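You operate a simulated robot arm through the tools that you are given. There is no shell and no other tool. Be economical: measure what you need, move in short steps, check, and stop when the job is done.

You run a simulated two-armed robot. Do the job below in one go: nothing can be reset, and whatever is moved stays where it is left.

JOB
Pick up the pulleys box with one hand, pass it to the other hand and put it on the top of the grey-legged table.
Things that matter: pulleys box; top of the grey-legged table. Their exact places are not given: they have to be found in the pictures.

It is judged by the outcome, as a careful person would: the job done as asked, and still so three seconds after it is handed in. It fails if anything else is knocked over, pushed out of place, dropped, spilled or broken.

ROBOT AND FRAMES
Two 7-joint arms with two-finger parallel grippers on one trunk, on a base that drives. Base frame: it is fixed to the floor where the robot stands at the start and does not move with it; the origin is under the middle of the robot, x ahead of it, y to its left, z up; the surface under the hand at the start is at about z = 0.77. Lengths are in m, angles in rad, forces in N, time in s.
The left shoulder is at the start at [0.03, 0.119, 0.935], the right one opposite. With the tool pointing down near the work surface each hand reaches from about 0.28 to 0.68 m from the robot's upright axis, wherever it stands, measured 20 degrees to its own side. Places, roughly: top of the grey-legged table [0.5, 2.9, 0.8]. Payload 3.43 kg a hand.
The TCP of each hand is the grasp point between the finger pads, 0.03 m short of the fingertips. In the tool frame z runs along the fingers and y along their closing line. Largest opening 0.094 m; finger width 0.028, thickness 0.01; the body of the gripper, 0.05 by 0.096 m, starts 0.055 m behind the TCP.
Orientation is told as [roll, pitch, yaw] about the base's x, y, z axes, in that order, counted from this pose: with the fingers straight down and closing along the base's y, the tool's x points along the base's -x, its y along +y and its z along -z.

CONTROLS
- The arms move only by the tool nudge_tool. It takes "left_motion", "right_motion" or both (then of equal length, played together; a hand with none holds still); each is text: rows parted by semicolons, each of 6 numbers parted by spaces: the shift along the tool's x, y, z in m, then the turn, a rotation vector about the tool's x, y, z in rad. In form: x y z rx ry rz; .... A call has 1 to 12 rows; each row shifts and turns the commanded pose from where the row before left it, along the tool's axes as they then stand. "left_gripper" and "right_gripper" are, for a hand that has rows, the opening in per cent of the stroke, from 0 (shut) to 100 (fully open), set as the call begins (left out, the last holds). Rows are played at 5 a second. More than 0.05 m and 0.15 rad between two rows, or a gripper value outside its range, and nothing of the call is played. A pose out of reach is approached as far as the arm can. The call stops where the force on the tool passes 40 N (or 10 N more than at its start, if that is more) or the arm is blocked; 0.2 s more then pass. The fingers move at their own pace (about 0.072 m/s each) and stop on an object; they squeeze with about 26 N. The grip force told is the motor's: it shows also when the fingers shut on nothing. Time passes only in rows, and 0.2 s behind the last, so rows that do not move let the fingers close. The reply holds the time, the measured pose of the TCP, the force on the tool along the base axes, the opening and the grip force, in the units named above and with some noise, with the torque about the TCP (base axes, N m) and any sound that the robot's microphone picked up, and new pictures: "views" is both (left out), scene, wrist or none (wrist: the cameras of the hands that moved).
- Cameras (640 x 400 px; columns grow to the right, rows downward): "scene" is now at [0.0407, -0.0207, 1.6325]; the picture's right is [-0.26, -0.96, 0.00], its down [-0.79, 0.22, -0.58] and it looks along [0.56, -0.15, -0.81] (base axes); focal length 258 px, centre (320, 200). "left" rides on the left gripper at [0.076, -0.014, -0.102] in its tool frame; the picture's right is [0.18, 0.98, 0.00], its down [-0.75, 0.14, -0.64] and it looks along [-0.63, 0.12, 0.77] (tool axes); focal length 243 px, centre (320, 200). "right" rides on the right gripper at [0.076, 0.014, -0.102] in its tool frame; the picture's right is [-0.18, 0.98, 0.00], its down [-0.75, -0.14, -0.64] and it looks along [-0.63, -0.12, 0.77] (tool axes); focal length 243 px, centre (320, 200).
- raise_lower(by): slides the trunk up (or, below 0, down) by that many m; the arms and the scene camera ride with it, the base frame stays. It gives what a move gives, with no picture.
- base_move(legs): drives the robot by 1 to 6 legs, each [ahead, turn to the left] in m and rad, along the robot's own axes; the way and the turn of a leg run together, so that a leg with both is an arc; at most 1.5 m and 3.142 rad a leg. The arms and the cameras ride along, it lands a little off, and it stops where it bumps. It gives what a move gives, and a new picture of the scene camera.
- pan_tilt(pan, tilt): turns the head with the scene camera to pan (to the left, within 2.496 rad either way) and tilt (down, from -0.506 to 1.204), counted from straight ahead of the robot. It gives what a move gives, and a new picture of the scene camera.
- pixel_to_xyz(camera, pixels): for up to 12 pixels [column, row] of the newest picture of that camera ("zoom" is the newest enlarged one), the place [x, y, z] in the base frame of the surface seen there, good to about 0.002 m. The clock stands still meanwhile.
- inspect(camera, box): a new picture of the part [left, top, right, bottom] of that camera's present view, enlarged. The clock stands still meanwhile.
- hand_in(): hands the job in; it is judged then, once.

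Go step by step. Measure first, check grasps and placings, and put right what went wrong. The budget is 80 turns and 260 pictures, counting those below and the enlarged ones. Unless the task says otherwise, let go and move clear before handing in, and close with one line.

The tools are called as a command line: name --argument value ..., lists and objects as JSON in quotes. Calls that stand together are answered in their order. nudge_tool: Moves the arms, as the interface text tells. Its arguments: {"type":"object","properties":{"left_motion":{"type":"string"},"left_gripper":{"type":"number"},"right_motion":{"type":"string"},"right_gripper":{"type":"number"},"views":{"type":"string","enum":["both","scene","wrist","none"]}},"required":[]} The other tools are called the same way: raise_lower (by) slides the trunk up or down; base_move (legs) drives the base; pan_tilt (pan, tilt) turns the head that bears the scene camera; pixel_to_xyz (camera, pixels) gives the place of the surface under pixels of a picture; inspect (camera, box) takes an enlarged picture of a part of a camera's view; hand_in () hands the job in.

At the start:

```text
clock: 0.0
left_tcp_pos: [0.4845, 0.0341, 1.0962]
left_orientation: [0.001, 0.0, -0.001]
left_contact_force: [-0.1, 0.5, 0.1]
left_moment: [0.0, 0.01, -0.01]
left_grip_width: 0.0941
left_grasp_force: 0.1
right_tcp_pos: [0.347, -0.2518, 1.0285]
right_orientation: [0.0, 0.001, 0.001]
right_contact_force: [-0.5, 0.3, 0.1]
right_moment: [-0.01, 0.04, 0.01]
right_grip_width: 0.0939
right_grasp_force: 0.0
trunk travel left (down, up): [-0.2, 0.21]
robot x, y, heading: [-0.0012, -0.004, 0.001]
head pan, tilt: [-0.267, 0.951]
```

scene: 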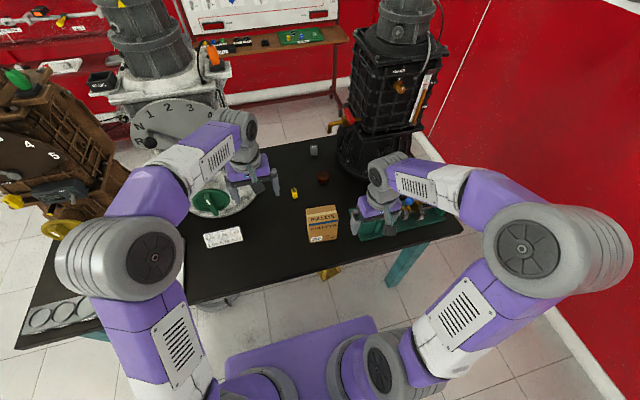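
right: 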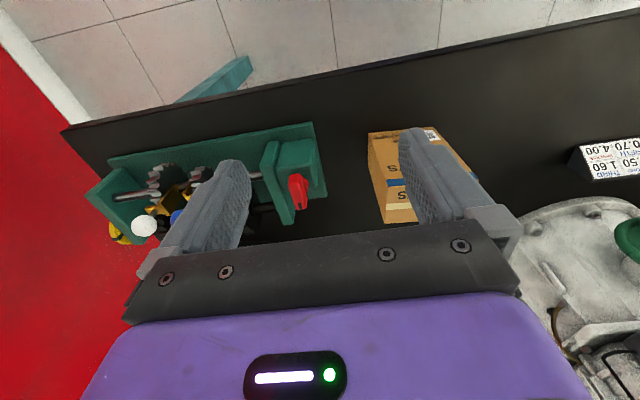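
left: 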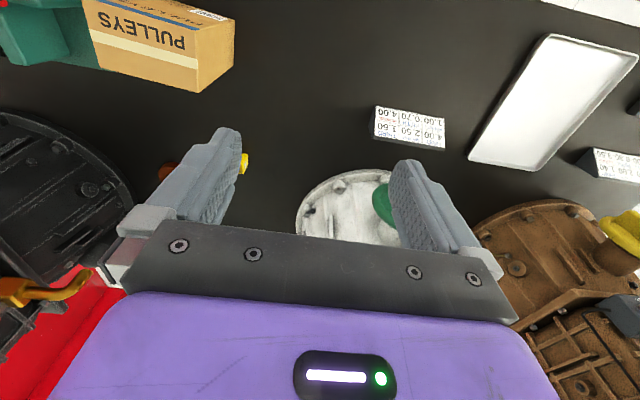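

The pulleys box shows at about (322,223) in the scene picture. I will enlarge that part and measure it.

inspect --camera "scene" --box '[270, 180, 390, 255]'

pixel_to_xyz --camera "scene" --pixels '[[308, 208], [336, 206], [309, 241], [335, 239], [322, 213], [322, 228], [300, 230], [295, 193], [323, 178], [314, 150], [345, 210], [365, 225]]'

pixel_to_xyz --camera "right" --pixels '[[370, 135], [385, 210], [425, 130], [465, 165], [380, 150], [405, 200], [280, 150], [300, 190]]'

```text
5.33 times, centred on (330, 218) of scene
```

zoom: 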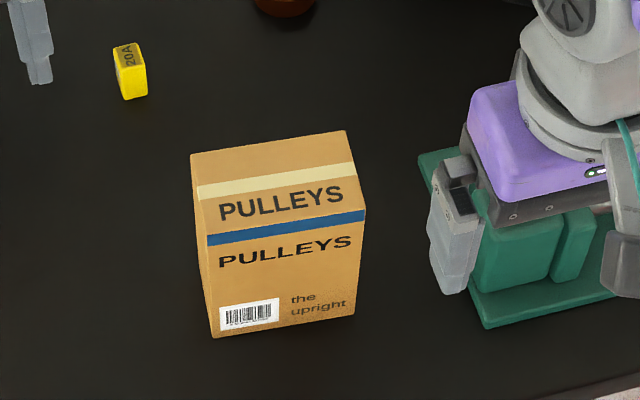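

```text
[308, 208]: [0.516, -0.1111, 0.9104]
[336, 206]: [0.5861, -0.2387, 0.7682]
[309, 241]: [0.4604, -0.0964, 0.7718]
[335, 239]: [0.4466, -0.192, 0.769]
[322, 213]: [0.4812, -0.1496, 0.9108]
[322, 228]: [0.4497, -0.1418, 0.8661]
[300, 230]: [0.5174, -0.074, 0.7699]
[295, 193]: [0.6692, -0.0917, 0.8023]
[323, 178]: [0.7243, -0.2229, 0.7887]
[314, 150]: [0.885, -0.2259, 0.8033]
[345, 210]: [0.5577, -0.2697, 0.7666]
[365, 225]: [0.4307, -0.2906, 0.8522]
```

```text
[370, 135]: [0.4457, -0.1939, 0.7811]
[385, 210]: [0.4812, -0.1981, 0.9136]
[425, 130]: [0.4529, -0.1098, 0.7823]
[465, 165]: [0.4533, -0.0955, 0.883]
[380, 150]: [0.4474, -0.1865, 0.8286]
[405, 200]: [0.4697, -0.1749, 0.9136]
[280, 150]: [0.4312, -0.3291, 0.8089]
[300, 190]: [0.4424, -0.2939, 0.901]
```

The box is about 0.14 m high. I measure its top corners in the enlarged picture.

pixel_to_xyz --camera "zoom" --pixels '[[195, 160], [340, 136], [361, 207], [211, 230], [275, 180], [215, 330], [350, 310], [290, 300], [205, 270], [450, 180], [470, 310], [130, 50]]'

pan_tilt --pan 1.5 --tilt 0.4

```text
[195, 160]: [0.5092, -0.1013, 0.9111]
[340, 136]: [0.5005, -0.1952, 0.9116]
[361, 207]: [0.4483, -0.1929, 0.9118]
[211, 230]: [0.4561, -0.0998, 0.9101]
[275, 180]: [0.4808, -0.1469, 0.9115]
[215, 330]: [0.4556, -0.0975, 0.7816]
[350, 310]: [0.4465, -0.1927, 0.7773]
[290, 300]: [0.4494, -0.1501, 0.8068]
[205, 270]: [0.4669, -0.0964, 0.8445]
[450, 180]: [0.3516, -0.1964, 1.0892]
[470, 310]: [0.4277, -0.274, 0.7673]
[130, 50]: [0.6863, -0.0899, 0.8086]
```

```text
clock: 1.8
left_tcp_pos: [0.4832, 0.034, 1.095]
left_orientation: [0.0, 0.001, 0.001]
left_contact_force: [-0.6, -1.2, -0.7]
left_moment: [0.02, -0.04, 0.02]
left_grip_width: 0.0943
left_grasp_force: 0.1
right_tcp_pos: [0.3478, -0.253, 1.0287]
right_orientation: [0.0, 0.001, 0.0]
right_contact_force: [-0.4, 0.7, 0.3]
right_moment: [0.01, 0.0, -0.03]
right_grip_width: 0.094
right_grasp_force: 0.0
trunk travel left (down, up): [-0.2, 0.21]
robot x, y, heading: [-0.0037, 0.0006, -0.001]
head pan, tilt: [1.499, 0.4]
```

scene: 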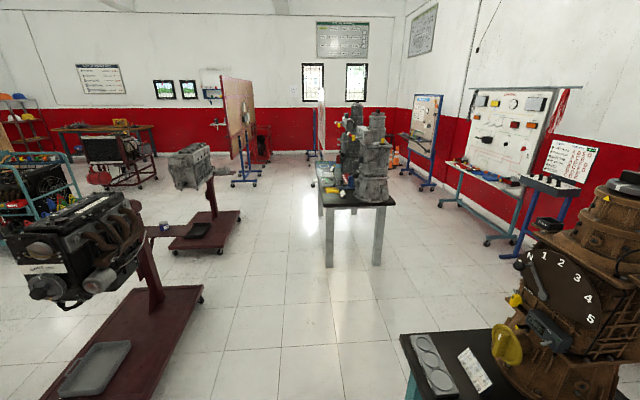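

The grey-legged table is ahead at (357,200). I enlarge it and measure its top. At the same time I turn both hands to close along x, across the thin side of the box.

inspect --camera "scene" --box '[290, 90, 420, 275]'

pixel_to_xyz --camera "scene" --pixels '[[325, 204], [394, 203], [321, 165], [343, 202], [358, 206], [325, 180], [330, 195], [329, 264], [376, 262], [325, 170]]'

nudge_tool --left_motion "0 0 0 0 0 0.1387; 0 0 0 0 0 0.1387; 0 0 0 0 0 0.1387; 0 0 0 0 0 0.1387; 0 0 0 0 0 0.1387; 0 0 0 0 0 0.1387; 0 0 0 0 0 0.1387; 0 0 0 0 0 0.1387; 0 0 0 0 0 0.1387; 0 0 0 0 0 0.1387; 0 0 0 0 0 0.1387; 0 0 0 0 0 0.1387" --right_motion "0 -0.01 -0.01 0 0 -0.1231; 0 0 -0.01 0 0 -0.1231; 0 0 -0.01 0 0 -0.1231; 0 0 -0.01 0 0 -0.1231; 0 0 -0.01 0 0 -0.1231; 0 0 -0.01 0 0 -0.1231; 0 0 -0.01 0 0 -0.1231; 0 0 -0.01 0 0 -0.1231; 0 0 -0.01 0 0 -0.1231; 0 0 -0.01 0 0 -0.1231; 0 0 -0.01 0 0 -0.1231; 0 0 -0.01 0 0 -0.1231" --views "wrist"

```text
2.16 times, centred on (355, 182) of scene
```

zoom: 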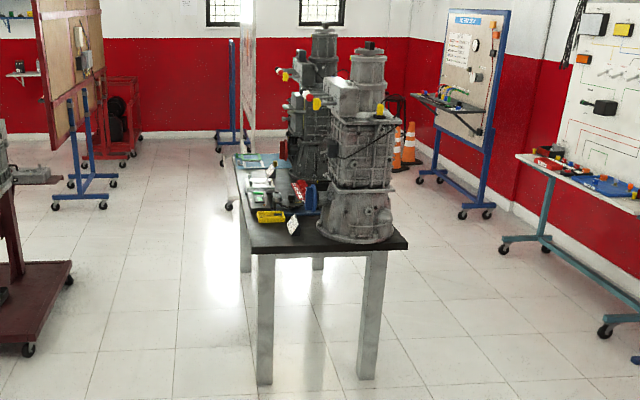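

```text
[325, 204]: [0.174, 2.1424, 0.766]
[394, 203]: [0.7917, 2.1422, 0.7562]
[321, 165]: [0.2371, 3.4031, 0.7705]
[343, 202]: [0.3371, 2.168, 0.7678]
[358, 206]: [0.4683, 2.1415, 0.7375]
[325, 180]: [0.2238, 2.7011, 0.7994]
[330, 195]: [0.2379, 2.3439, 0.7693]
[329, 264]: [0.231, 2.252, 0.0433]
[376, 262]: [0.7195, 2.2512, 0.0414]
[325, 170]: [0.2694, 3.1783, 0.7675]
```

```text
clock: 4.4
left_tcp_pos: [0.4832, 0.0336, 1.095]
left_orientation: [0.001, 0.0, -1.668]
left_contact_force: [0.4, 0.0, -0.2]
left_moment: [-0.01, -0.01, 0.0]
left_grip_width: 0.0939
left_grasp_force: 0.0
right_tcp_pos: [0.3468, -0.263, 1.1486]
right_orientation: [-0.001, -0.001, 1.479]
right_contact_force: [-0.1, -0.3, -0.3]
right_moment: [-0.05, 0.0, 0.02]
right_grip_width: 0.094
right_grasp_force: 0.1
trunk travel left (down, up): [-0.2, 0.21]
robot x, y, heading: [0.0008, 0.0009, 0.003]
head pan, tilt: [1.499, 0.4]
```

right: 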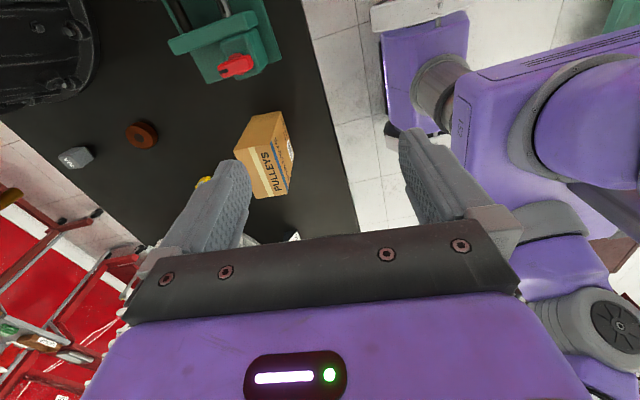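
left: 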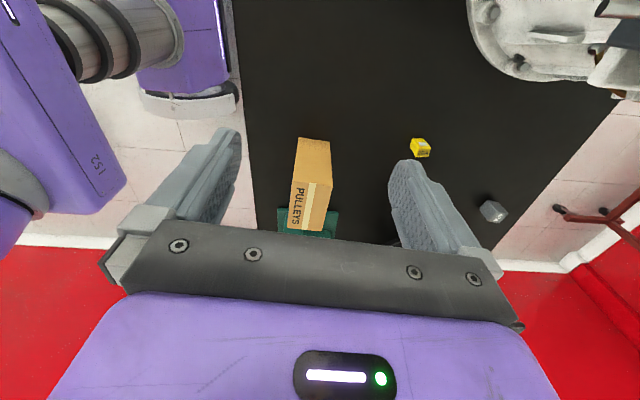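

The free spot on the table is its near left corner, about x 0.25–0.35, y 2.2–2.3, z 0.768. Next I tilt the left hand 45° and take it to a point before the box, with the head back on the box.

pan_tilt --pan -0.1 --tilt 0.95

nudge_tool --left_motion "0 0 0 0 -0.1309 0; 0 0 0 0 -0.1309 0; 0 0 0 0 -0.1309 0; 0 0 0 0 -0.1309 0; 0 0 0 0 -0.1309 0; 0 0 0 0 -0.1309 0; 0.0355 0.006 0 0 0 0; 0.0355 0.006 0 0 0 0; 0 0 0.043 0 0 0; 0 0 0.043 0 0 0; 0 0 0.043 0 0 0; 0 0 0 0 0 0" --left_gripper 100

```text
clock: 6.0
left_tcp_pos: [0.4839, 0.0342, 1.0973]
left_orientation: [0.0, -0.001, -1.663]
left_contact_force: [0.8, 0.3, 0.6]
left_moment: [0.01, -0.04, -0.01]
left_grip_width: 0.094
left_grasp_force: 0.0
right_tcp_pos: [0.3462, -0.263, 1.1488]
right_orientation: [0.0, -0.002, 1.476]
right_contact_force: [-1.1, 0.4, 0.7]
right_moment: [0.03, -0.03, 0.01]
right_grip_width: 0.0938
right_grasp_force: 0.2
trunk travel left (down, up): [-0.2, 0.21]
robot x, y, heading: [-0.0003, 0.0004, 0.001]
head pan, tilt: [-0.099, 0.949]
```

scene: 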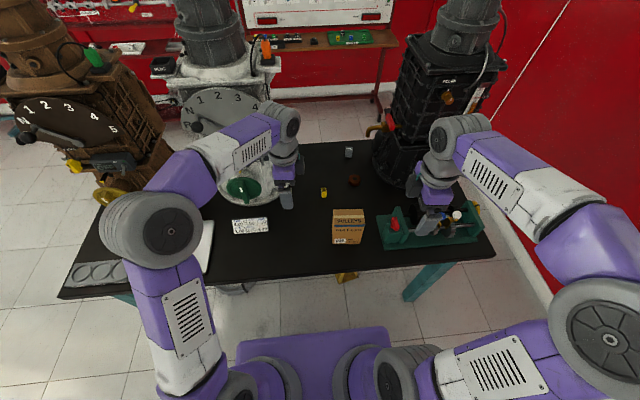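

```text
clock: 8.7
left_tcp_pos: [0.4926, -0.0064, 0.954]
left_orientation: [0.002, -0.786, -1.667]
left_contact_force: [-0.5, -0.1, 0.3]
left_moment: [-0.01, 0.04, -0.01]
left_grip_width: 0.0938
left_grasp_force: 0.1
right_tcp_pos: [0.346, -0.2631, 1.1479]
right_orientation: [0.001, 0.0, 1.475]
right_contact_force: [-0.4, 0.9, 0.4]
right_moment: [0.02, -0.03, 0.0]
right_grip_width: 0.0939
right_grasp_force: 0.1
trunk travel left (down, up): [-0.2, 0.21]
robot x, y, heading: [-0.0005, 0.0008, -0.006]
head pan, tilt: [-0.099, 0.949]
```

scene: 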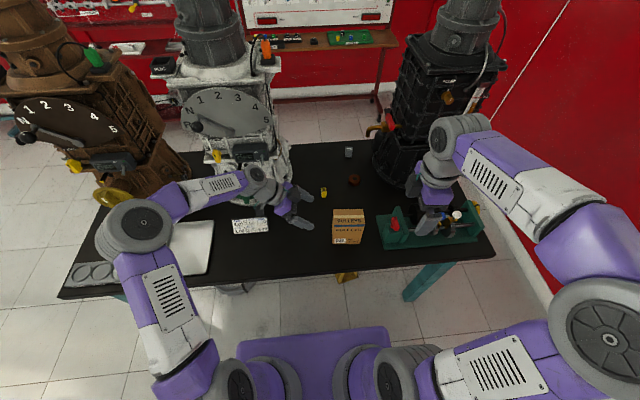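
left: 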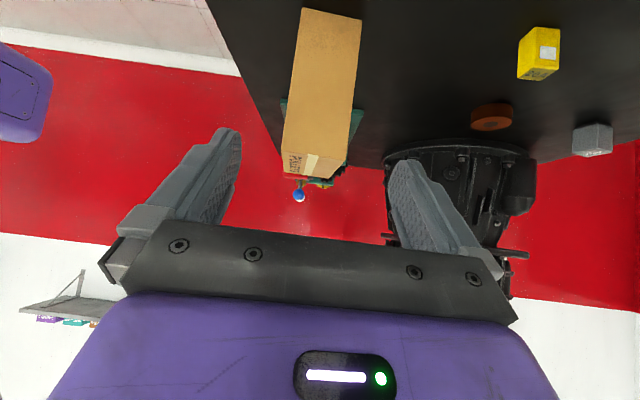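

The left hand points at the box, with the box between the fingers at (320,100) in the left picture. I advance along the tool and look.

nudge_tool --left_motion "0 0 0.037 0 0 0; 0 0 0.037 0 0 0; 0 0 0.037 0 0 0; 0 0 0.034 0 0 0; 0 0 0 0 0 0"

inspect --camera "scene" --box '[230, 150, 400, 260]'

```text
clock: 9.8
left_tcp_pos: [0.4849, -0.1098, 0.8507]
left_orientation: [0.0, -0.785, -1.666]
left_contact_force: [0.5, -0.1, 0.3]
left_moment: [-0.03, -0.02, 0.03]
left_grip_width: 0.094
left_grasp_force: 0.0
right_tcp_pos: [0.3457, -0.2632, 1.1485]
right_orientation: [0.0, -0.001, 1.476]
right_contact_force: [0.4, -0.4, -0.4]
right_moment: [0.03, 0.02, -0.03]
right_grip_width: 0.094
right_grasp_force: 0.1
trunk travel left (down, up): [-0.2, 0.21]
robot x, y, heading: [-0.0019, 0.001, -0.0]
head pan, tilt: [-0.099, 0.949]
```

scene: 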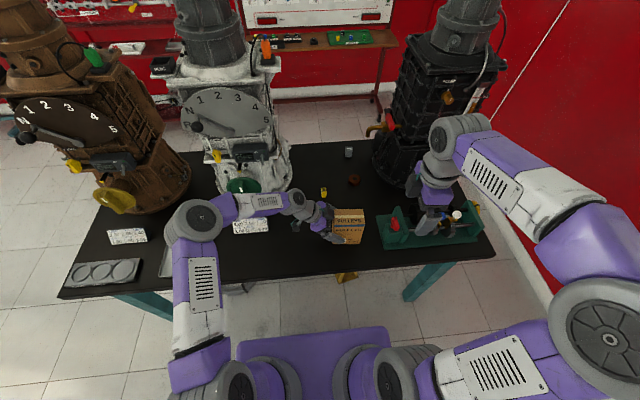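
left: 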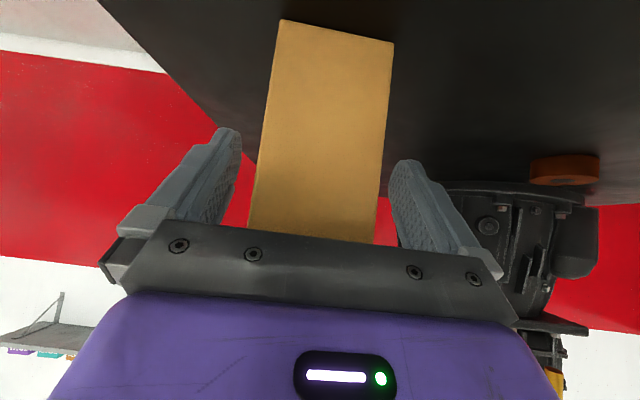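

```text
3.64 times, centred on (315, 205) of scene
```

zoom: 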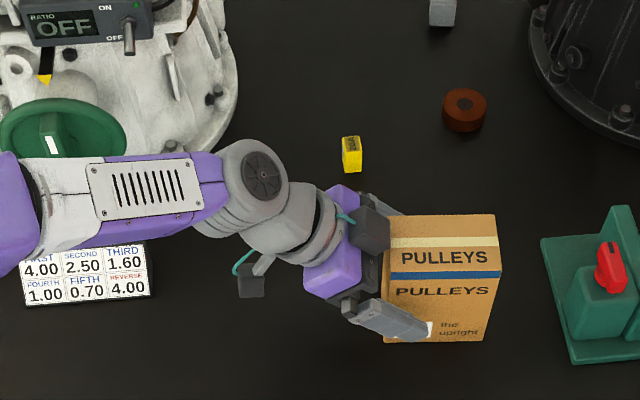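

The box sits between the fingers and the hand is clear of everything else. I shift 3 mm to centre it and close the fingers.

nudge_tool --left_motion "0 -0.003 0 0 0 0; 0 0 0 0 0 0; 0 0 0 0 0 0; 0 0 0 0 0 0; 0 0 0 0 0 0; 0 0 0 0 0 0" --left_gripper 0 --views "wrist"

```text
clock: 11.2
left_tcp_pos: [0.4806, -0.1101, 0.8505]
left_orientation: [-0.001, -0.785, -1.665]
left_contact_force: [0.4, 0.3, -0.7]
left_moment: [0.01, -0.07, 0.05]
left_grip_width: 0.0649
left_grasp_force: 26.2
right_tcp_pos: [0.3466, -0.2633, 1.1478]
right_orientation: [0.0, 0.0, 1.477]
right_contact_force: [0.3, -0.8, -0.5]
right_moment: [0.04, 0.0, -0.04]
right_grip_width: 0.094
right_grasp_force: 0.1
trunk travel left (down, up): [-0.2, 0.21]
robot x, y, heading: [-0.0043, -0.0012, 0.005]
head pan, tilt: [-0.099, 0.949]
```

left: 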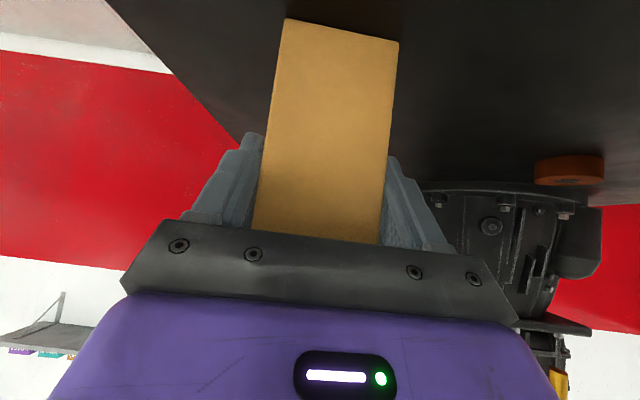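

The grip holds at 0.065 m with 26 N. I lift it straight up 0.13 m.

nudge_tool --left_motion "-0.007 0 -0.007 0 0 0; -0.014 0 -0.014 0 0 0; -0.0177 0 -0.0177 0 0 0; -0.0177 0 -0.0177 0 0 0; -0.0177 0 -0.0177 0 0 0; -0.0177 0 -0.0177 0 0 0; 0 0 0 0 0 0"

inspect --camera "scene" --box '[240, 130, 420, 245]'

```text
clock: 12.8
left_tcp_pos: [0.4779, -0.1089, 0.9839]
left_orientation: [-0.002, -0.785, -1.665]
left_contact_force: [-1.0, 0.5, -2.3]
left_moment: [0.12, 0.01, -0.01]
left_grip_width: 0.0651
left_grasp_force: 26.1
right_tcp_pos: [0.3469, -0.2646, 1.1462]
right_orientation: [0.0, -0.001, 1.478]
right_contact_force: [0.5, -1.2, -0.3]
right_moment: [0.04, -0.01, 0.0]
right_grip_width: 0.0941
right_grasp_force: 0.1
trunk travel left (down, up): [-0.2, 0.21]
robot x, y, heading: [0.0023, 0.0028, 0.0]
head pan, tilt: [-0.099, 0.949]
```

scene: 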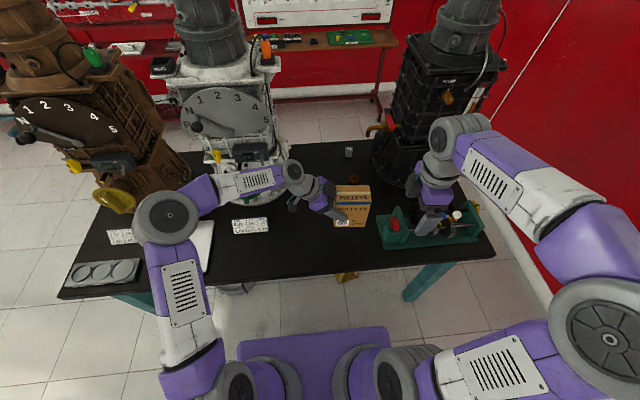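
left: 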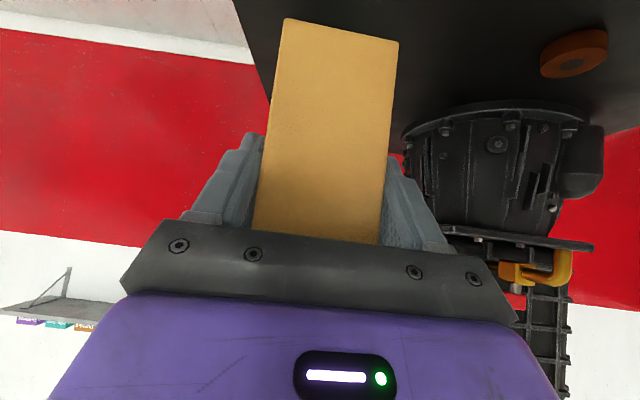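

```text
3.48 times, centred on (330, 188) of scene
```

zoom: 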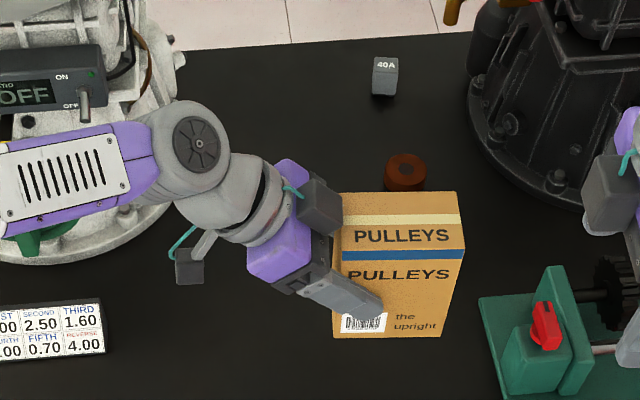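

The box is lifted and hangs upright, with its top in the enlarged picture around (400,210). I measure its top corners.

pixel_to_xyz --camera "zoom" --pixels '[[345, 196], [455, 195], [461, 232], [345, 235], [400, 215], [436, 330], [455, 260], [425, 215], [325, 200], [310, 170]]'

```text
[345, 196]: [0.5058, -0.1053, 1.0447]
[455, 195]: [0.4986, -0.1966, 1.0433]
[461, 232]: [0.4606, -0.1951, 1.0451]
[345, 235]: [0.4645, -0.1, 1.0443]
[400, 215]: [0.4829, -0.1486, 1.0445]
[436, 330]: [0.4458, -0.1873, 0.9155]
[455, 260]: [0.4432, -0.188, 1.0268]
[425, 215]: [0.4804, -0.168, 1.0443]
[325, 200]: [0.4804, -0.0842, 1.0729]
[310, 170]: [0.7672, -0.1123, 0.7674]
```

The box top is at z 1.0445, with its free right end centred near (0.4735, -0.172). I bring the right hand above that point.

nudge_tool --right_motion "-0.026 -0.0293 0 0 0 0; -0.026 -0.0293 0 0 0 0; -0.026 -0.0293 0 0 0 0; -0.026 -0.0293 0 0 0 0; 0 0 0 0 0 0" --right_gripper 100

inspect --camera "scene" --box '[240, 130, 420, 245]'

```text
clock: 14.1
left_tcp_pos: [0.4771, -0.1096, 0.9835]
left_orientation: [0.0, -0.786, -1.664]
left_contact_force: [0.6, 1.1, -2.9]
left_moment: [0.11, -0.03, 0.01]
left_grip_width: 0.065
left_grasp_force: 26.1
right_tcp_pos: [0.4707, -0.1682, 1.1455]
right_orientation: [0.0, 0.0, 1.477]
right_contact_force: [0.1, -0.4, 1.6]
right_moment: [0.01, 0.0, 0.05]
right_grip_width: 0.0941
right_grasp_force: 0.1
trunk travel left (down, up): [-0.2, 0.21]
robot x, y, heading: [-0.0014, -0.0033, 0.001]
head pan, tilt: [-0.099, 0.949]
```

scene: 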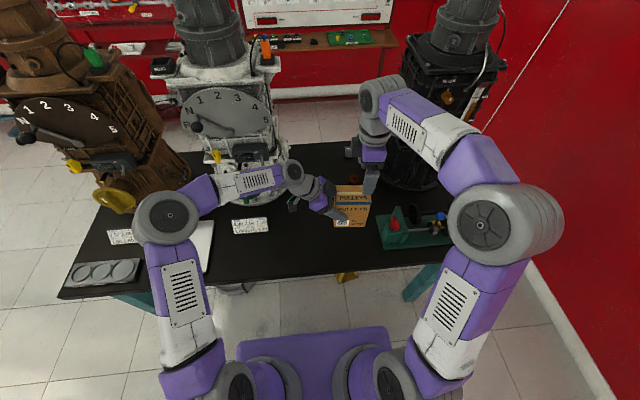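
right: 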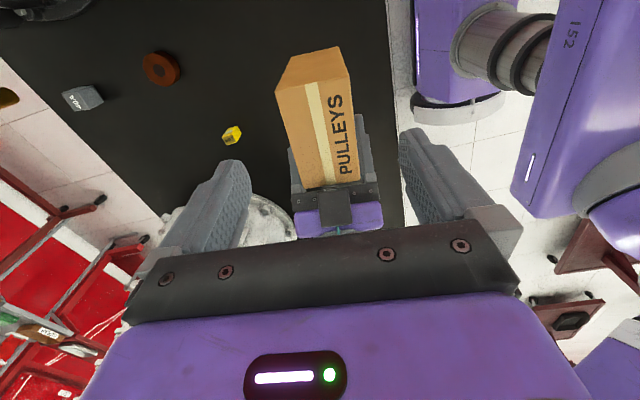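

```text
3.48 times, centred on (330, 188) of scene
```

zoom: 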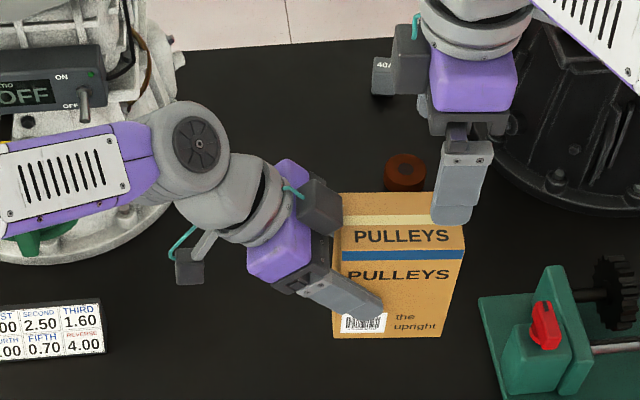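

Both hands carry a grey block on the inner side, right one at (405,60) and left one at (320,205) in the enlarged picture. I measure them to be sure they do not meet on the way down.

pixel_to_xyz --camera "zoom" --pixels '[[397, 85], [397, 35], [420, 85], [407, 35], [450, 110], [338, 195], [338, 225], [310, 185], [320, 210], [335, 210], [437, 215], [295, 190]]'

pixel_to_xyz --camera "right" --pixels '[[335, 195], [323, 222], [350, 222], [335, 210], [300, 210], [375, 210], [310, 60], [335, 170]]'

```text
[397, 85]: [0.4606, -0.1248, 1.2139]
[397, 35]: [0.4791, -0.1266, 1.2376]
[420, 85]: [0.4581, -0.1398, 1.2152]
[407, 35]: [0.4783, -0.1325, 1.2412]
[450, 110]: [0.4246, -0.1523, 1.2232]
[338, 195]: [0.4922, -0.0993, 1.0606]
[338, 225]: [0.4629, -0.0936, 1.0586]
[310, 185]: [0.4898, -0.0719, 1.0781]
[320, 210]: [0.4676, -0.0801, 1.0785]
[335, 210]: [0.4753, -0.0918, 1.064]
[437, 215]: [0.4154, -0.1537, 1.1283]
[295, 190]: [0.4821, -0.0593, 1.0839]
```

```text
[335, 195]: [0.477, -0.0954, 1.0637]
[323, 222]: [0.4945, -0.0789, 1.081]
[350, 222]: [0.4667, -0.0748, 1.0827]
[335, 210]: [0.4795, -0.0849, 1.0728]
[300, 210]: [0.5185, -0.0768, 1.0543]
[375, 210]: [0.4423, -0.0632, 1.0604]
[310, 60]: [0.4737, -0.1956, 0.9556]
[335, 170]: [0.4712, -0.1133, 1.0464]
```

The blocks keep about 30 mm apart through the descent. I fix the small side error and go down 0.125 m, open, watching for force.

nudge_tool --right_motion "0.0035 -0.0036 0.01 0 0 0; 0 0 0.03 0 0 0; 0 0 0.03 0 0 0; 0 0 0.03 0 0 0; 0 0 0.025 0 0 0; 0 0 0 0 0 0"

inspect --camera "scene" --box '[240, 130, 420, 245]'

```text
clock: 15.4
left_tcp_pos: [0.479, -0.1099, 0.9837]
left_orientation: [0.0, -0.785, -1.664]
left_contact_force: [0.2, 0.0, -2.8]
left_moment: [0.1, -0.01, -0.03]
left_grip_width: 0.0647
left_grasp_force: 25.7
right_tcp_pos: [0.479, -0.1746, 1.0234]
right_orientation: [0.0, 0.001, 1.476]
right_contact_force: [0.5, 0.1, 0.3]
right_moment: [0.0, 0.01, 0.01]
right_grip_width: 0.0941
right_grasp_force: 0.2
trunk travel left (down, up): [-0.2, 0.21]
robot x, y, heading: [0.0021, 0.0018, 0.003]
head pan, tilt: [-0.099, 0.949]
```

scene: 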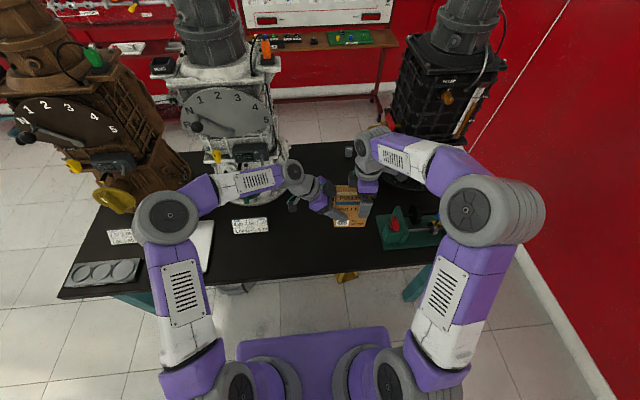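
right: 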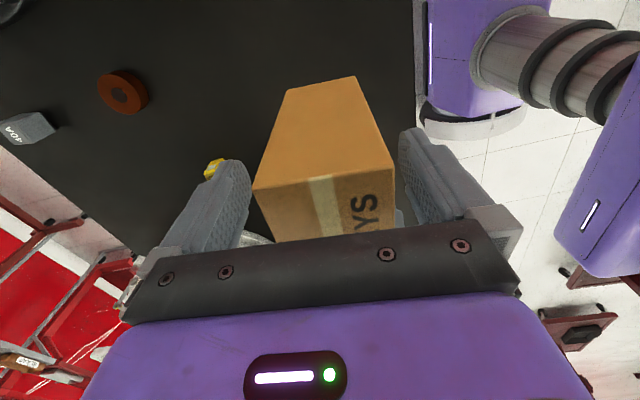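

```text
3.48 times, centred on (330, 188) of scene
```

zoom: 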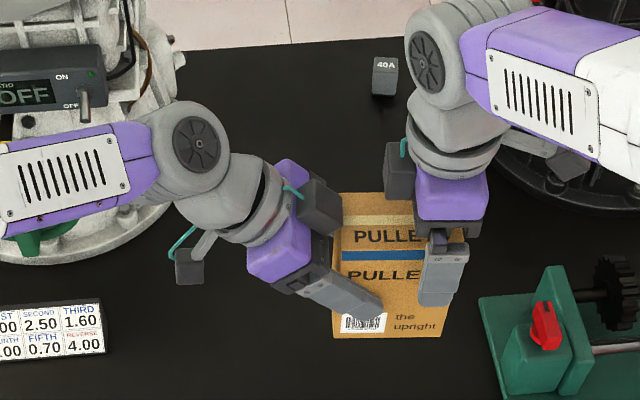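

The right fingers straddle the right end of the box, clear of the left hand. I shift 3 mm and close the right gripper.

nudge_tool --right_motion "0 0.003 0 0 0 0; 0 0 0 0 0 0; 0 0 0 0 0 0; 0 0 0 0 0 0; 0 0 0 0 0 0; 0 0 0 0 0 0" --right_gripper 0 --views "wrist"

```text
clock: 16.9
left_tcp_pos: [0.4796, -0.109, 0.9826]
left_orientation: [0.0, -0.786, -1.666]
left_contact_force: [3.2, -1.4, -3.3]
left_moment: [0.09, -0.01, 0.0]
left_grip_width: 0.0647
left_grasp_force: 25.6
right_tcp_pos: [0.475, -0.1742, 1.0241]
right_orientation: [0.0, -0.001, 1.476]
right_contact_force: [-1.7, 1.4, -0.3]
right_moment: [0.13, 0.1, 0.19]
right_grip_width: 0.0644
right_grasp_force: 25.9
trunk travel left (down, up): [-0.2, 0.21]
robot x, y, heading: [0.0004, 0.0005, -0.004]
head pan, tilt: [-0.099, 0.949]
```

right: 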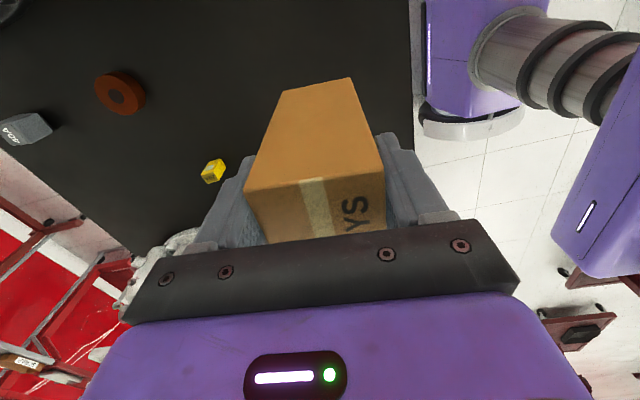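

The right hand holds at 0.064 m with small forces. I open the left hand, then draw it back along its fingers.

nudge_tool --left_motion "0 0 0 0 0 0; 0 0 0 0 0 0; 0 0 0 0 0 0; 0 0 -0.02 0 0 0; 0 0 -0.04 0 0 0; 0 0 -0.045 0 0 0; 0 0 -0.045 0 0 0; 0 0 0 0 0 0" --left_gripper 100

inspect --camera "scene" --box '[240, 130, 420, 245]'

```text
clock: 18.6
left_tcp_pos: [0.4883, -0.0035, 1.0877]
left_orientation: [0.0, -0.787, -1.665]
left_contact_force: [0.5, -0.2, -0.5]
left_moment: [0.02, -0.02, -0.04]
left_grip_width: 0.0941
left_grasp_force: 0.0
right_tcp_pos: [0.474, -0.1748, 1.0237]
right_orientation: [-0.001, -0.002, 1.477]
right_contact_force: [-0.9, 0.1, 0.0]
right_moment: [-0.09, -0.02, 0.01]
right_grip_width: 0.0647
right_grasp_force: 26.1
trunk travel left (down, up): [-0.2, 0.21]
robot x, y, heading: [-0.0019, -0.0005, -0.002]
head pan, tilt: [-0.099, 0.949]
```

scene: 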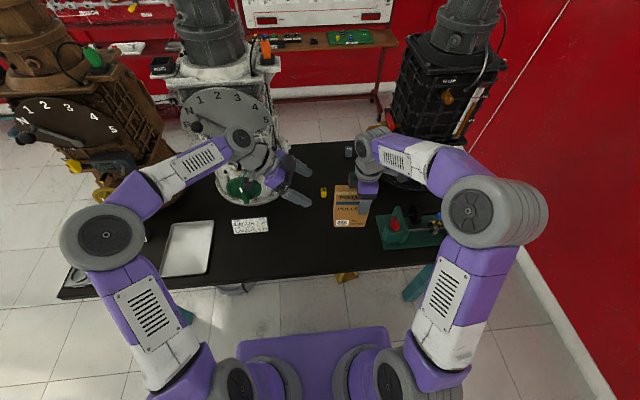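
left: 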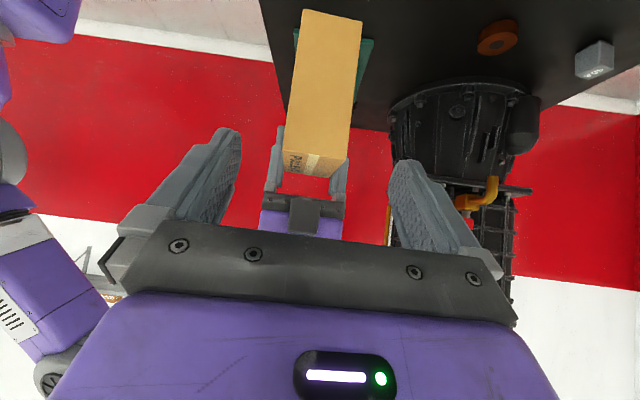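

```text
3.48 times, centred on (330, 188) of scene
```

zoom: 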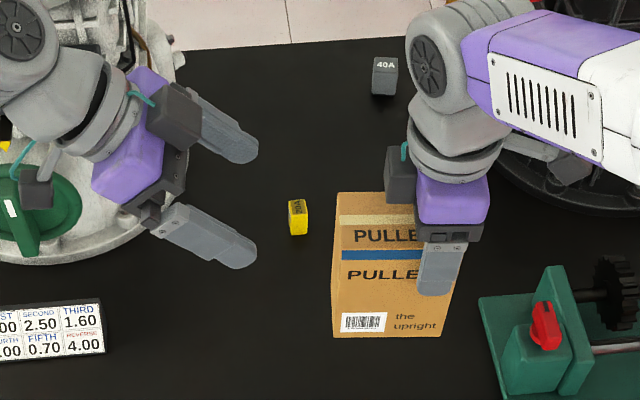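

The handover worked: the right hand holds the box alone and the left hand is clear. I draw both hands back towards the robot and raise them before driving.

nudge_tool --left_motion "0 -0.02 0 0 0.1309 0; 0 -0.02 0 0 0.1309 0; 0 -0.02 0 0 0.1309 0; 0 -0.02 0 0 0.1309 0; 0 -0.02 0 0 0.1309 0; 0 -0.02 0 0 0.1309 0; 0.03 0 -0.02 0 0 0; 0.03 0 -0.02 0 0 0; 0.03 0 -0.02 0 0 0; 0.03 0 -0.02 0 0 0" --right_motion "0 0 -0.02 0 0 0; 0 0.01 -0.02 0 0 0; 0 0.02 -0.015 0 0 0; 0 0.02 -0.015 0 0 0; 0 0.02 -0.01 0 0 0; 0 0.02 -0.01 0 0 0; 0 0.02 0 0 0 0; 0 0.01 0 0 0 0; 0 0 0 0 0 0; 0 0 0 0 0 0" --views "scene"

pixel_to_xyz --camera "scene" --pixels '[[300, 285], [240, 292], [400, 272], [65, 298], [180, 150], [130, 205], [100, 195]]'

pan_tilt --pan 2.4 --tilt 0.75

```text
clock: 20.9
left_tcp_pos: [0.3805, 0.126, 1.1705]
left_orientation: [0.0, 0.001, -1.665]
left_contact_force: [-0.4, 0.7, 0.5]
left_moment: [-0.01, 0.03, -0.03]
left_grip_width: 0.094
left_grasp_force: 0.1
right_tcp_pos: [0.3555, -0.1621, 1.1134]
right_orientation: [-0.001, 0.0, 1.477]
right_contact_force: [-0.7, 0.0, -2.4]
right_moment: [-0.1, 0.01, -0.01]
right_grip_width: 0.0646
right_grasp_force: 25.7
trunk travel left (down, up): [-0.2, 0.21]
robot x, y, heading: [0.0003, -0.0006, -0.002]
head pan, tilt: [-0.099, 0.949]
```

scene: 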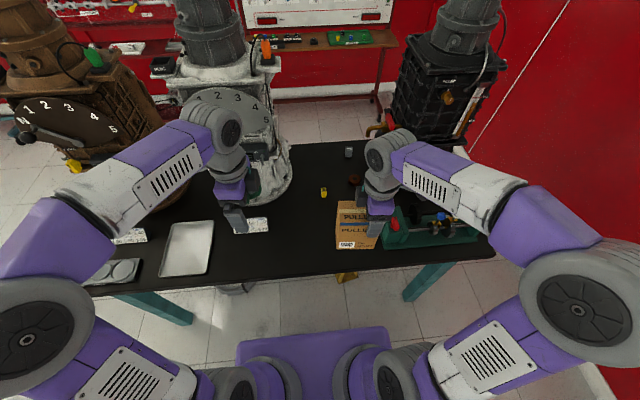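

```text
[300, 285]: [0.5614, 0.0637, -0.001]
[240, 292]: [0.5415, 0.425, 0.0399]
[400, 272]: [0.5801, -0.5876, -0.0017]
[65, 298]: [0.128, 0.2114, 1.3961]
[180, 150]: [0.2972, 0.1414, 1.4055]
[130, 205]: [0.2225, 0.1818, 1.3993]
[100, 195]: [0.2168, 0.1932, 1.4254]
```

```text
clock: 23.1
left_tcp_pos: [0.3815, 0.1256, 1.1712]
left_orientation: [-0.001, 0.0, -1.664]
left_contact_force: [0.0, -0.3, 0.5]
left_moment: [0.05, 0.0, -0.01]
left_grip_width: 0.0938
left_grasp_force: 0.1
right_tcp_pos: [0.3565, -0.1613, 1.1132]
right_orientation: [0.0, 0.0, 1.478]
right_contact_force: [-0.2, 0.2, -2.3]
right_moment: [-0.1, 0.04, -0.02]
right_grip_width: 0.0648
right_grasp_force: 25.9
trunk travel left (down, up): [-0.2, 0.21]
robot x, y, heading: [-0.0007, 0.001, 0.001]
head pan, tilt: [2.4, 0.75]
```

scene: 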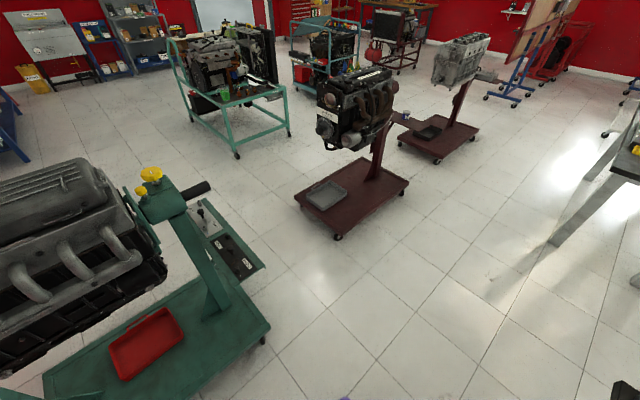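

I see a green engine stand behind at (160,330) and a dark-red stand at (350,190). I measure their nearest corners to plan the drive.

pixel_to_xyz --camera "scene" --pixels '[[270, 328], [225, 275], [250, 260], [337, 236], [408, 184], [390, 90], [440, 162], [475, 132], [555, 245], [640, 180], [625, 385], [210, 185]]'

pan_tilt --pan 1.0 --tilt 0.9

```text
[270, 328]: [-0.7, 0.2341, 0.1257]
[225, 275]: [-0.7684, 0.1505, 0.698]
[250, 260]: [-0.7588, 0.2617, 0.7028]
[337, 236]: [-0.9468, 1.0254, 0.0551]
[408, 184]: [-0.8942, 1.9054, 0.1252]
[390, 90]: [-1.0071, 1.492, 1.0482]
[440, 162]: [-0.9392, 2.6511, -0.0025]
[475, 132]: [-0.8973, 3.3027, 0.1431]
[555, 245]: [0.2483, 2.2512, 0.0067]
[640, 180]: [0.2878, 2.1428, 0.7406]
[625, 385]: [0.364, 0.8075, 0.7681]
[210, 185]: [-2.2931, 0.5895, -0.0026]
```

```text
clock: 24.6
left_tcp_pos: [0.3817, 0.1258, 1.171]
left_orientation: [0.001, -0.001, -1.665]
left_contact_force: [0.1, 0.7, -0.3]
left_moment: [-0.01, 0.01, 0.03]
left_grip_width: 0.0942
left_grasp_force: 0.1
right_tcp_pos: [0.3552, -0.1624, 1.1135]
right_orientation: [0.0, 0.0, 1.479]
right_contact_force: [0.1, -0.2, -2.5]
right_moment: [-0.06, 0.0, 0.04]
right_grip_width: 0.0645
right_grasp_force: 25.8
trunk travel left (down, up): [-0.2, 0.21]
robot x, y, heading: [0.0022, 0.0015, -0.0]
head pan, tilt: [1.0, 0.901]
```

scene: 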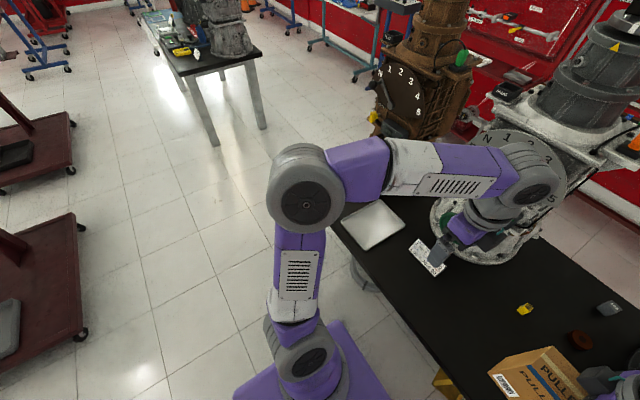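

The corridor between the dark-red stands (x about -0.9) and the black table (corner 0.36, 0.81) is clear. I back off 0.2 m, turn left and drive 0.9 m.

pan_tilt --pan 0 --tilt 0.7

base_move --legs '[[-0.2, 0], [0, 1.571], [0.9, 0]]'

```text
clock: 25.9
left_tcp_pos: [0.3814, 0.1256, 1.1704]
left_orientation: [0.0, 0.0, -1.665]
left_contact_force: [0.1, 0.7, 0.2]
left_moment: [0.03, 0.0, -0.03]
left_grip_width: 0.0941
left_grasp_force: 0.1
right_tcp_pos: [0.3551, -0.1635, 1.1139]
right_orientation: [0.0, 0.001, 1.477]
right_contact_force: [0.7, 0.8, -2.4]
right_moment: [-0.08, 0.02, 0.02]
right_grip_width: 0.0649
right_grasp_force: 25.6
trunk travel left (down, up): [-0.2, 0.21]
robot x, y, heading: [-0.0043, -0.0002, 0.002]
head pan, tilt: [0.0, 0.7]
```

scene: 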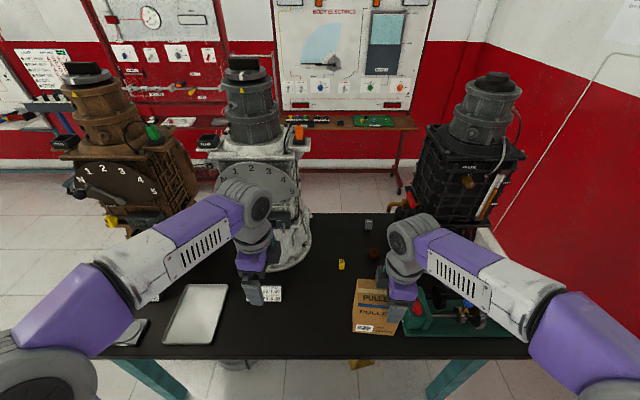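

```text
clock: 35.6
left_tcp_pos: [-0.3296, 1.2632, 1.1698]
left_orientation: [0.0, -0.001, -0.087]
left_contact_force: [0.8, -0.5, -0.8]
left_moment: [0.02, -0.01, -0.03]
left_grip_width: 0.094
left_grasp_force: 0.1
right_tcp_pos: [-0.0417, 1.2387, 1.1133]
right_orientation: [0.001, 0.002, 3.055]
right_contact_force: [0.8, -0.3, -0.8]
right_moment: [0.06, 0.01, 0.02]
right_grip_width: 0.0
right_grasp_force: 26.0
trunk travel left (down, up): [-0.2, 0.21]
robot x, y, heading: [-0.199, 0.8815, 1.577]
head pan, tilt: [0.0, 0.7]
```

scene: 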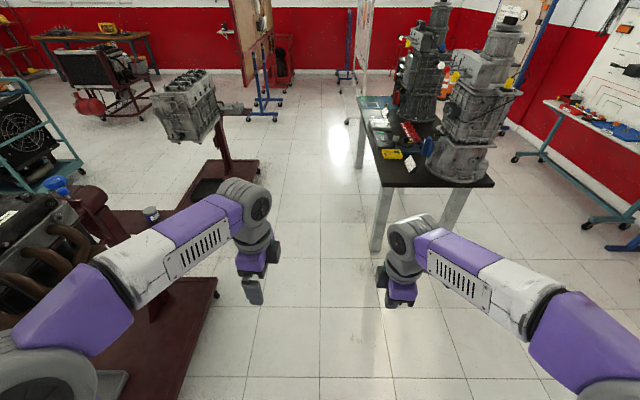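

The right gripper has shut on nothing (width 0.0): the box slipped out during the drive. I look for it before doing anything else.

pan_tilt --pan 0.0 --tilt 1.2

pan_tilt --pan -1.5 --tilt 0.9

pan_tilt --pan -2.4 --tilt 0.8

pan_tilt --pan 2.4 --tilt 0.8

```text
clock: 36.5
left_tcp_pos: [-0.3289, 1.2636, 1.1705]
left_orientation: [0.001, 0.0, -0.087]
left_contact_force: [0.2, 0.3, 0.2]
left_moment: [0.03, 0.01, 0.0]
left_grip_width: 0.0941
left_grasp_force: 0.0
right_tcp_pos: [-0.0414, 1.2389, 1.1131]
right_orientation: [0.0, 0.0, 3.055]
right_contact_force: [-0.2, 0.5, 0.0]
right_moment: [0.0, 0.02, 0.02]
right_grip_width: 0.0001
right_grasp_force: 26.0
trunk travel left (down, up): [-0.2, 0.21]
robot x, y, heading: [-0.2007, 0.883, 1.58]
head pan, tilt: [0.0, 1.201]
```

scene: 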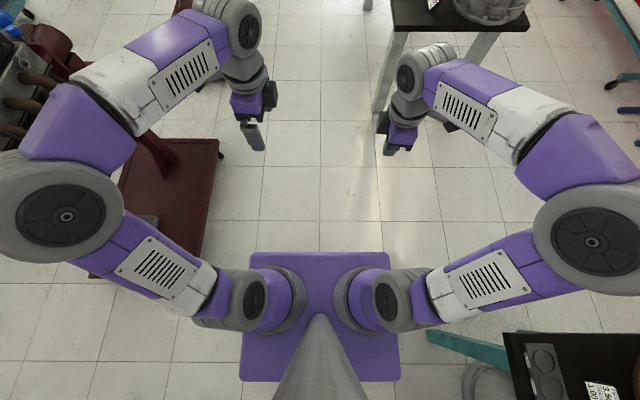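

```text
clock: 38.1
left_tcp_pos: [-0.328, 1.2643, 1.1704]
left_orientation: [0.002, 0.0, -0.086]
left_contact_force: [-0.1, -0.1, -0.6]
left_moment: [-0.02, 0.01, -0.01]
left_grip_width: 0.0938
left_grasp_force: 0.1
right_tcp_pos: [-0.0416, 1.2411, 1.1139]
right_orientation: [-0.001, 0.001, 3.054]
right_contact_force: [0.0, 0.3, 0.7]
right_moment: [0.0, -0.01, -0.01]
right_grip_width: 0.0001
right_grasp_force: 25.5
trunk travel left (down, up): [-0.2, 0.21]
robot x, y, heading: [-0.2004, 0.8826, 1.578]
head pan, tilt: [-1.499, 0.901]
```

scene: 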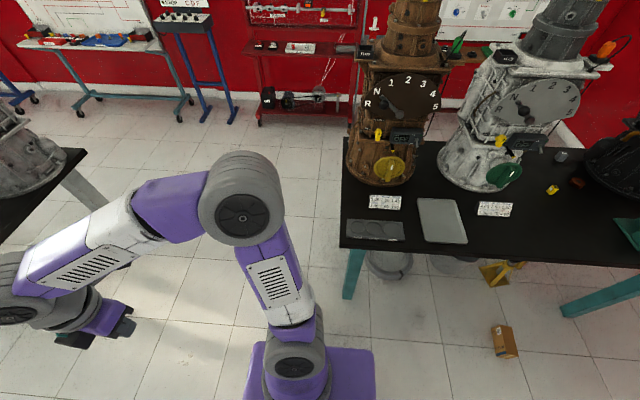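

```text
clock: 39.3
left_tcp_pos: [-0.329, 1.2631, 1.1697]
left_orientation: [0.0, 0.0, -0.088]
left_contact_force: [-0.8, 0.4, -0.1]
left_moment: [-0.02, 0.01, -0.01]
left_grip_width: 0.094
left_grasp_force: 0.1
right_tcp_pos: [-0.0412, 1.2392, 1.1136]
right_orientation: [-0.001, -0.001, 3.056]
right_contact_force: [0.2, 0.2, -0.7]
right_moment: [-0.01, 0.0, -0.04]
right_grip_width: 0.0001
right_grasp_force: 26.4
trunk travel left (down, up): [-0.2, 0.21]
robot x, y, heading: [-0.2004, 0.8866, 1.578]
head pan, tilt: [-2.4, 0.799]
```

scene: 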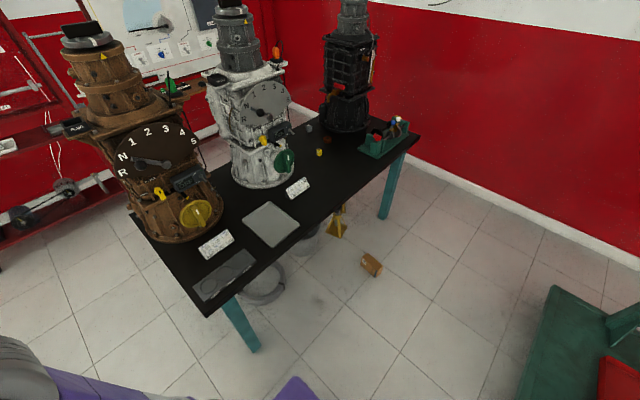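

```text
clock: 43.1
left_tcp_pos: [-0.329, 1.2635, 1.1702]
left_orientation: [-0.001, 0.0, -0.088]
left_contact_force: [-0.3, -0.1, -0.1]
left_moment: [0.04, 0.02, -0.02]
left_grip_width: 0.0938
left_grasp_force: 0.1
right_tcp_pos: [-0.0402, 1.2388, 1.1131]
right_orientation: [0.001, -0.001, 3.053]
right_contact_force: [1.0, -0.6, -0.1]
right_moment: [0.01, -0.01, 0.01]
right_grip_width: 0.0
right_grasp_force: 26.0
trunk travel left (down, up): [-0.2, 0.21]
robot x, y, heading: [-0.2, 0.8828, 1.579]
head pan, tilt: [2.4, 0.799]
```

scene: 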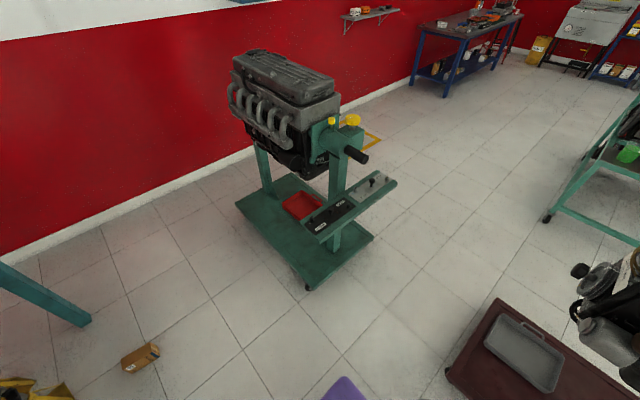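

The box lies on the floor, at (140,358) in this picture. I enlarge it and measure.

inspect --camera "scene" --box '[90, 325, 190, 390]'

pixel_to_xyz --camera "scene" --pixels '[[122, 360], [152, 343], [158, 352], [130, 373], [138, 354], [146, 362], [340, 378], [20, 388], [80, 322], [308, 287], [180, 395], [60, 385]]'

```text
6.15 times, centred on (140, 358) of scene
```

zoom: 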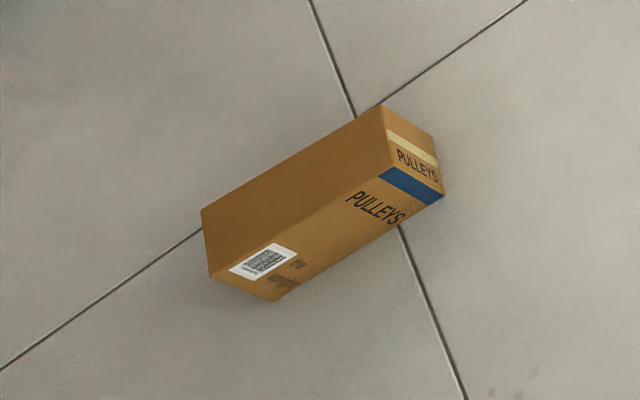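

```text
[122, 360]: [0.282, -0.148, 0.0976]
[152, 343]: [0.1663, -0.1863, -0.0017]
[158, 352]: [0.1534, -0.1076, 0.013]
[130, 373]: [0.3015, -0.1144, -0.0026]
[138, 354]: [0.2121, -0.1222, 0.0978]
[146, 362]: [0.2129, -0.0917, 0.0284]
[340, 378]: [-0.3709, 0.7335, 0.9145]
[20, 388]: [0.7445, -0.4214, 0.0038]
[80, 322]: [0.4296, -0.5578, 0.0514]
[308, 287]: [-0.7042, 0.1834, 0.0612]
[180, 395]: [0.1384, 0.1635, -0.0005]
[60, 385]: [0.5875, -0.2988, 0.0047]
```

The box lies on its narrow side near (0.22, -0.12), long way along x. I measure the robot's own base plate so as not to strike the box when I drive back.

pan_tilt --pan 0 --tilt 1.2

pixel_to_xyz --camera "scene" --pixels '[[252, 256], [388, 256], [320, 256], [243, 378], [396, 378], [320, 275]]'

```text
clock: 45.3
left_tcp_pos: [-0.3301, 1.2628, 1.1701]
left_orientation: [0.0, 0.0, -0.086]
left_contact_force: [0.0, 0.2, -0.3]
left_moment: [0.01, 0.02, 0.03]
left_grip_width: 0.0941
left_grasp_force: 0.1
right_tcp_pos: [-0.0421, 1.2397, 1.1127]
right_orientation: [-0.001, 0.0, 3.053]
right_contact_force: [1.4, 0.4, 0.1]
right_moment: [0.0, -0.04, 0.01]
right_grip_width: 0.0
right_grasp_force: 25.9
trunk travel left (down, up): [-0.2, 0.21]
robot x, y, heading: [-0.2057, 0.8841, 1.58]
head pan, tilt: [0.0, 1.201]
```

scene: 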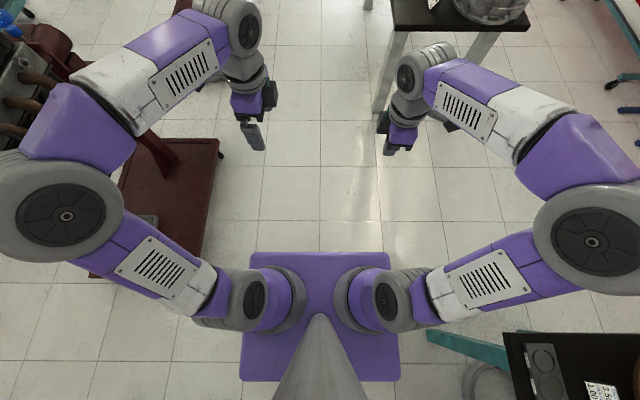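

```text
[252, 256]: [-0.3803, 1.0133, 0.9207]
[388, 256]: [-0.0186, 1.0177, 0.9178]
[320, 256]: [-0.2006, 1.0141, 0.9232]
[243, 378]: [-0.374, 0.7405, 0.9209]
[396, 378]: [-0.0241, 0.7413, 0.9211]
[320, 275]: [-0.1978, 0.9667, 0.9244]
```

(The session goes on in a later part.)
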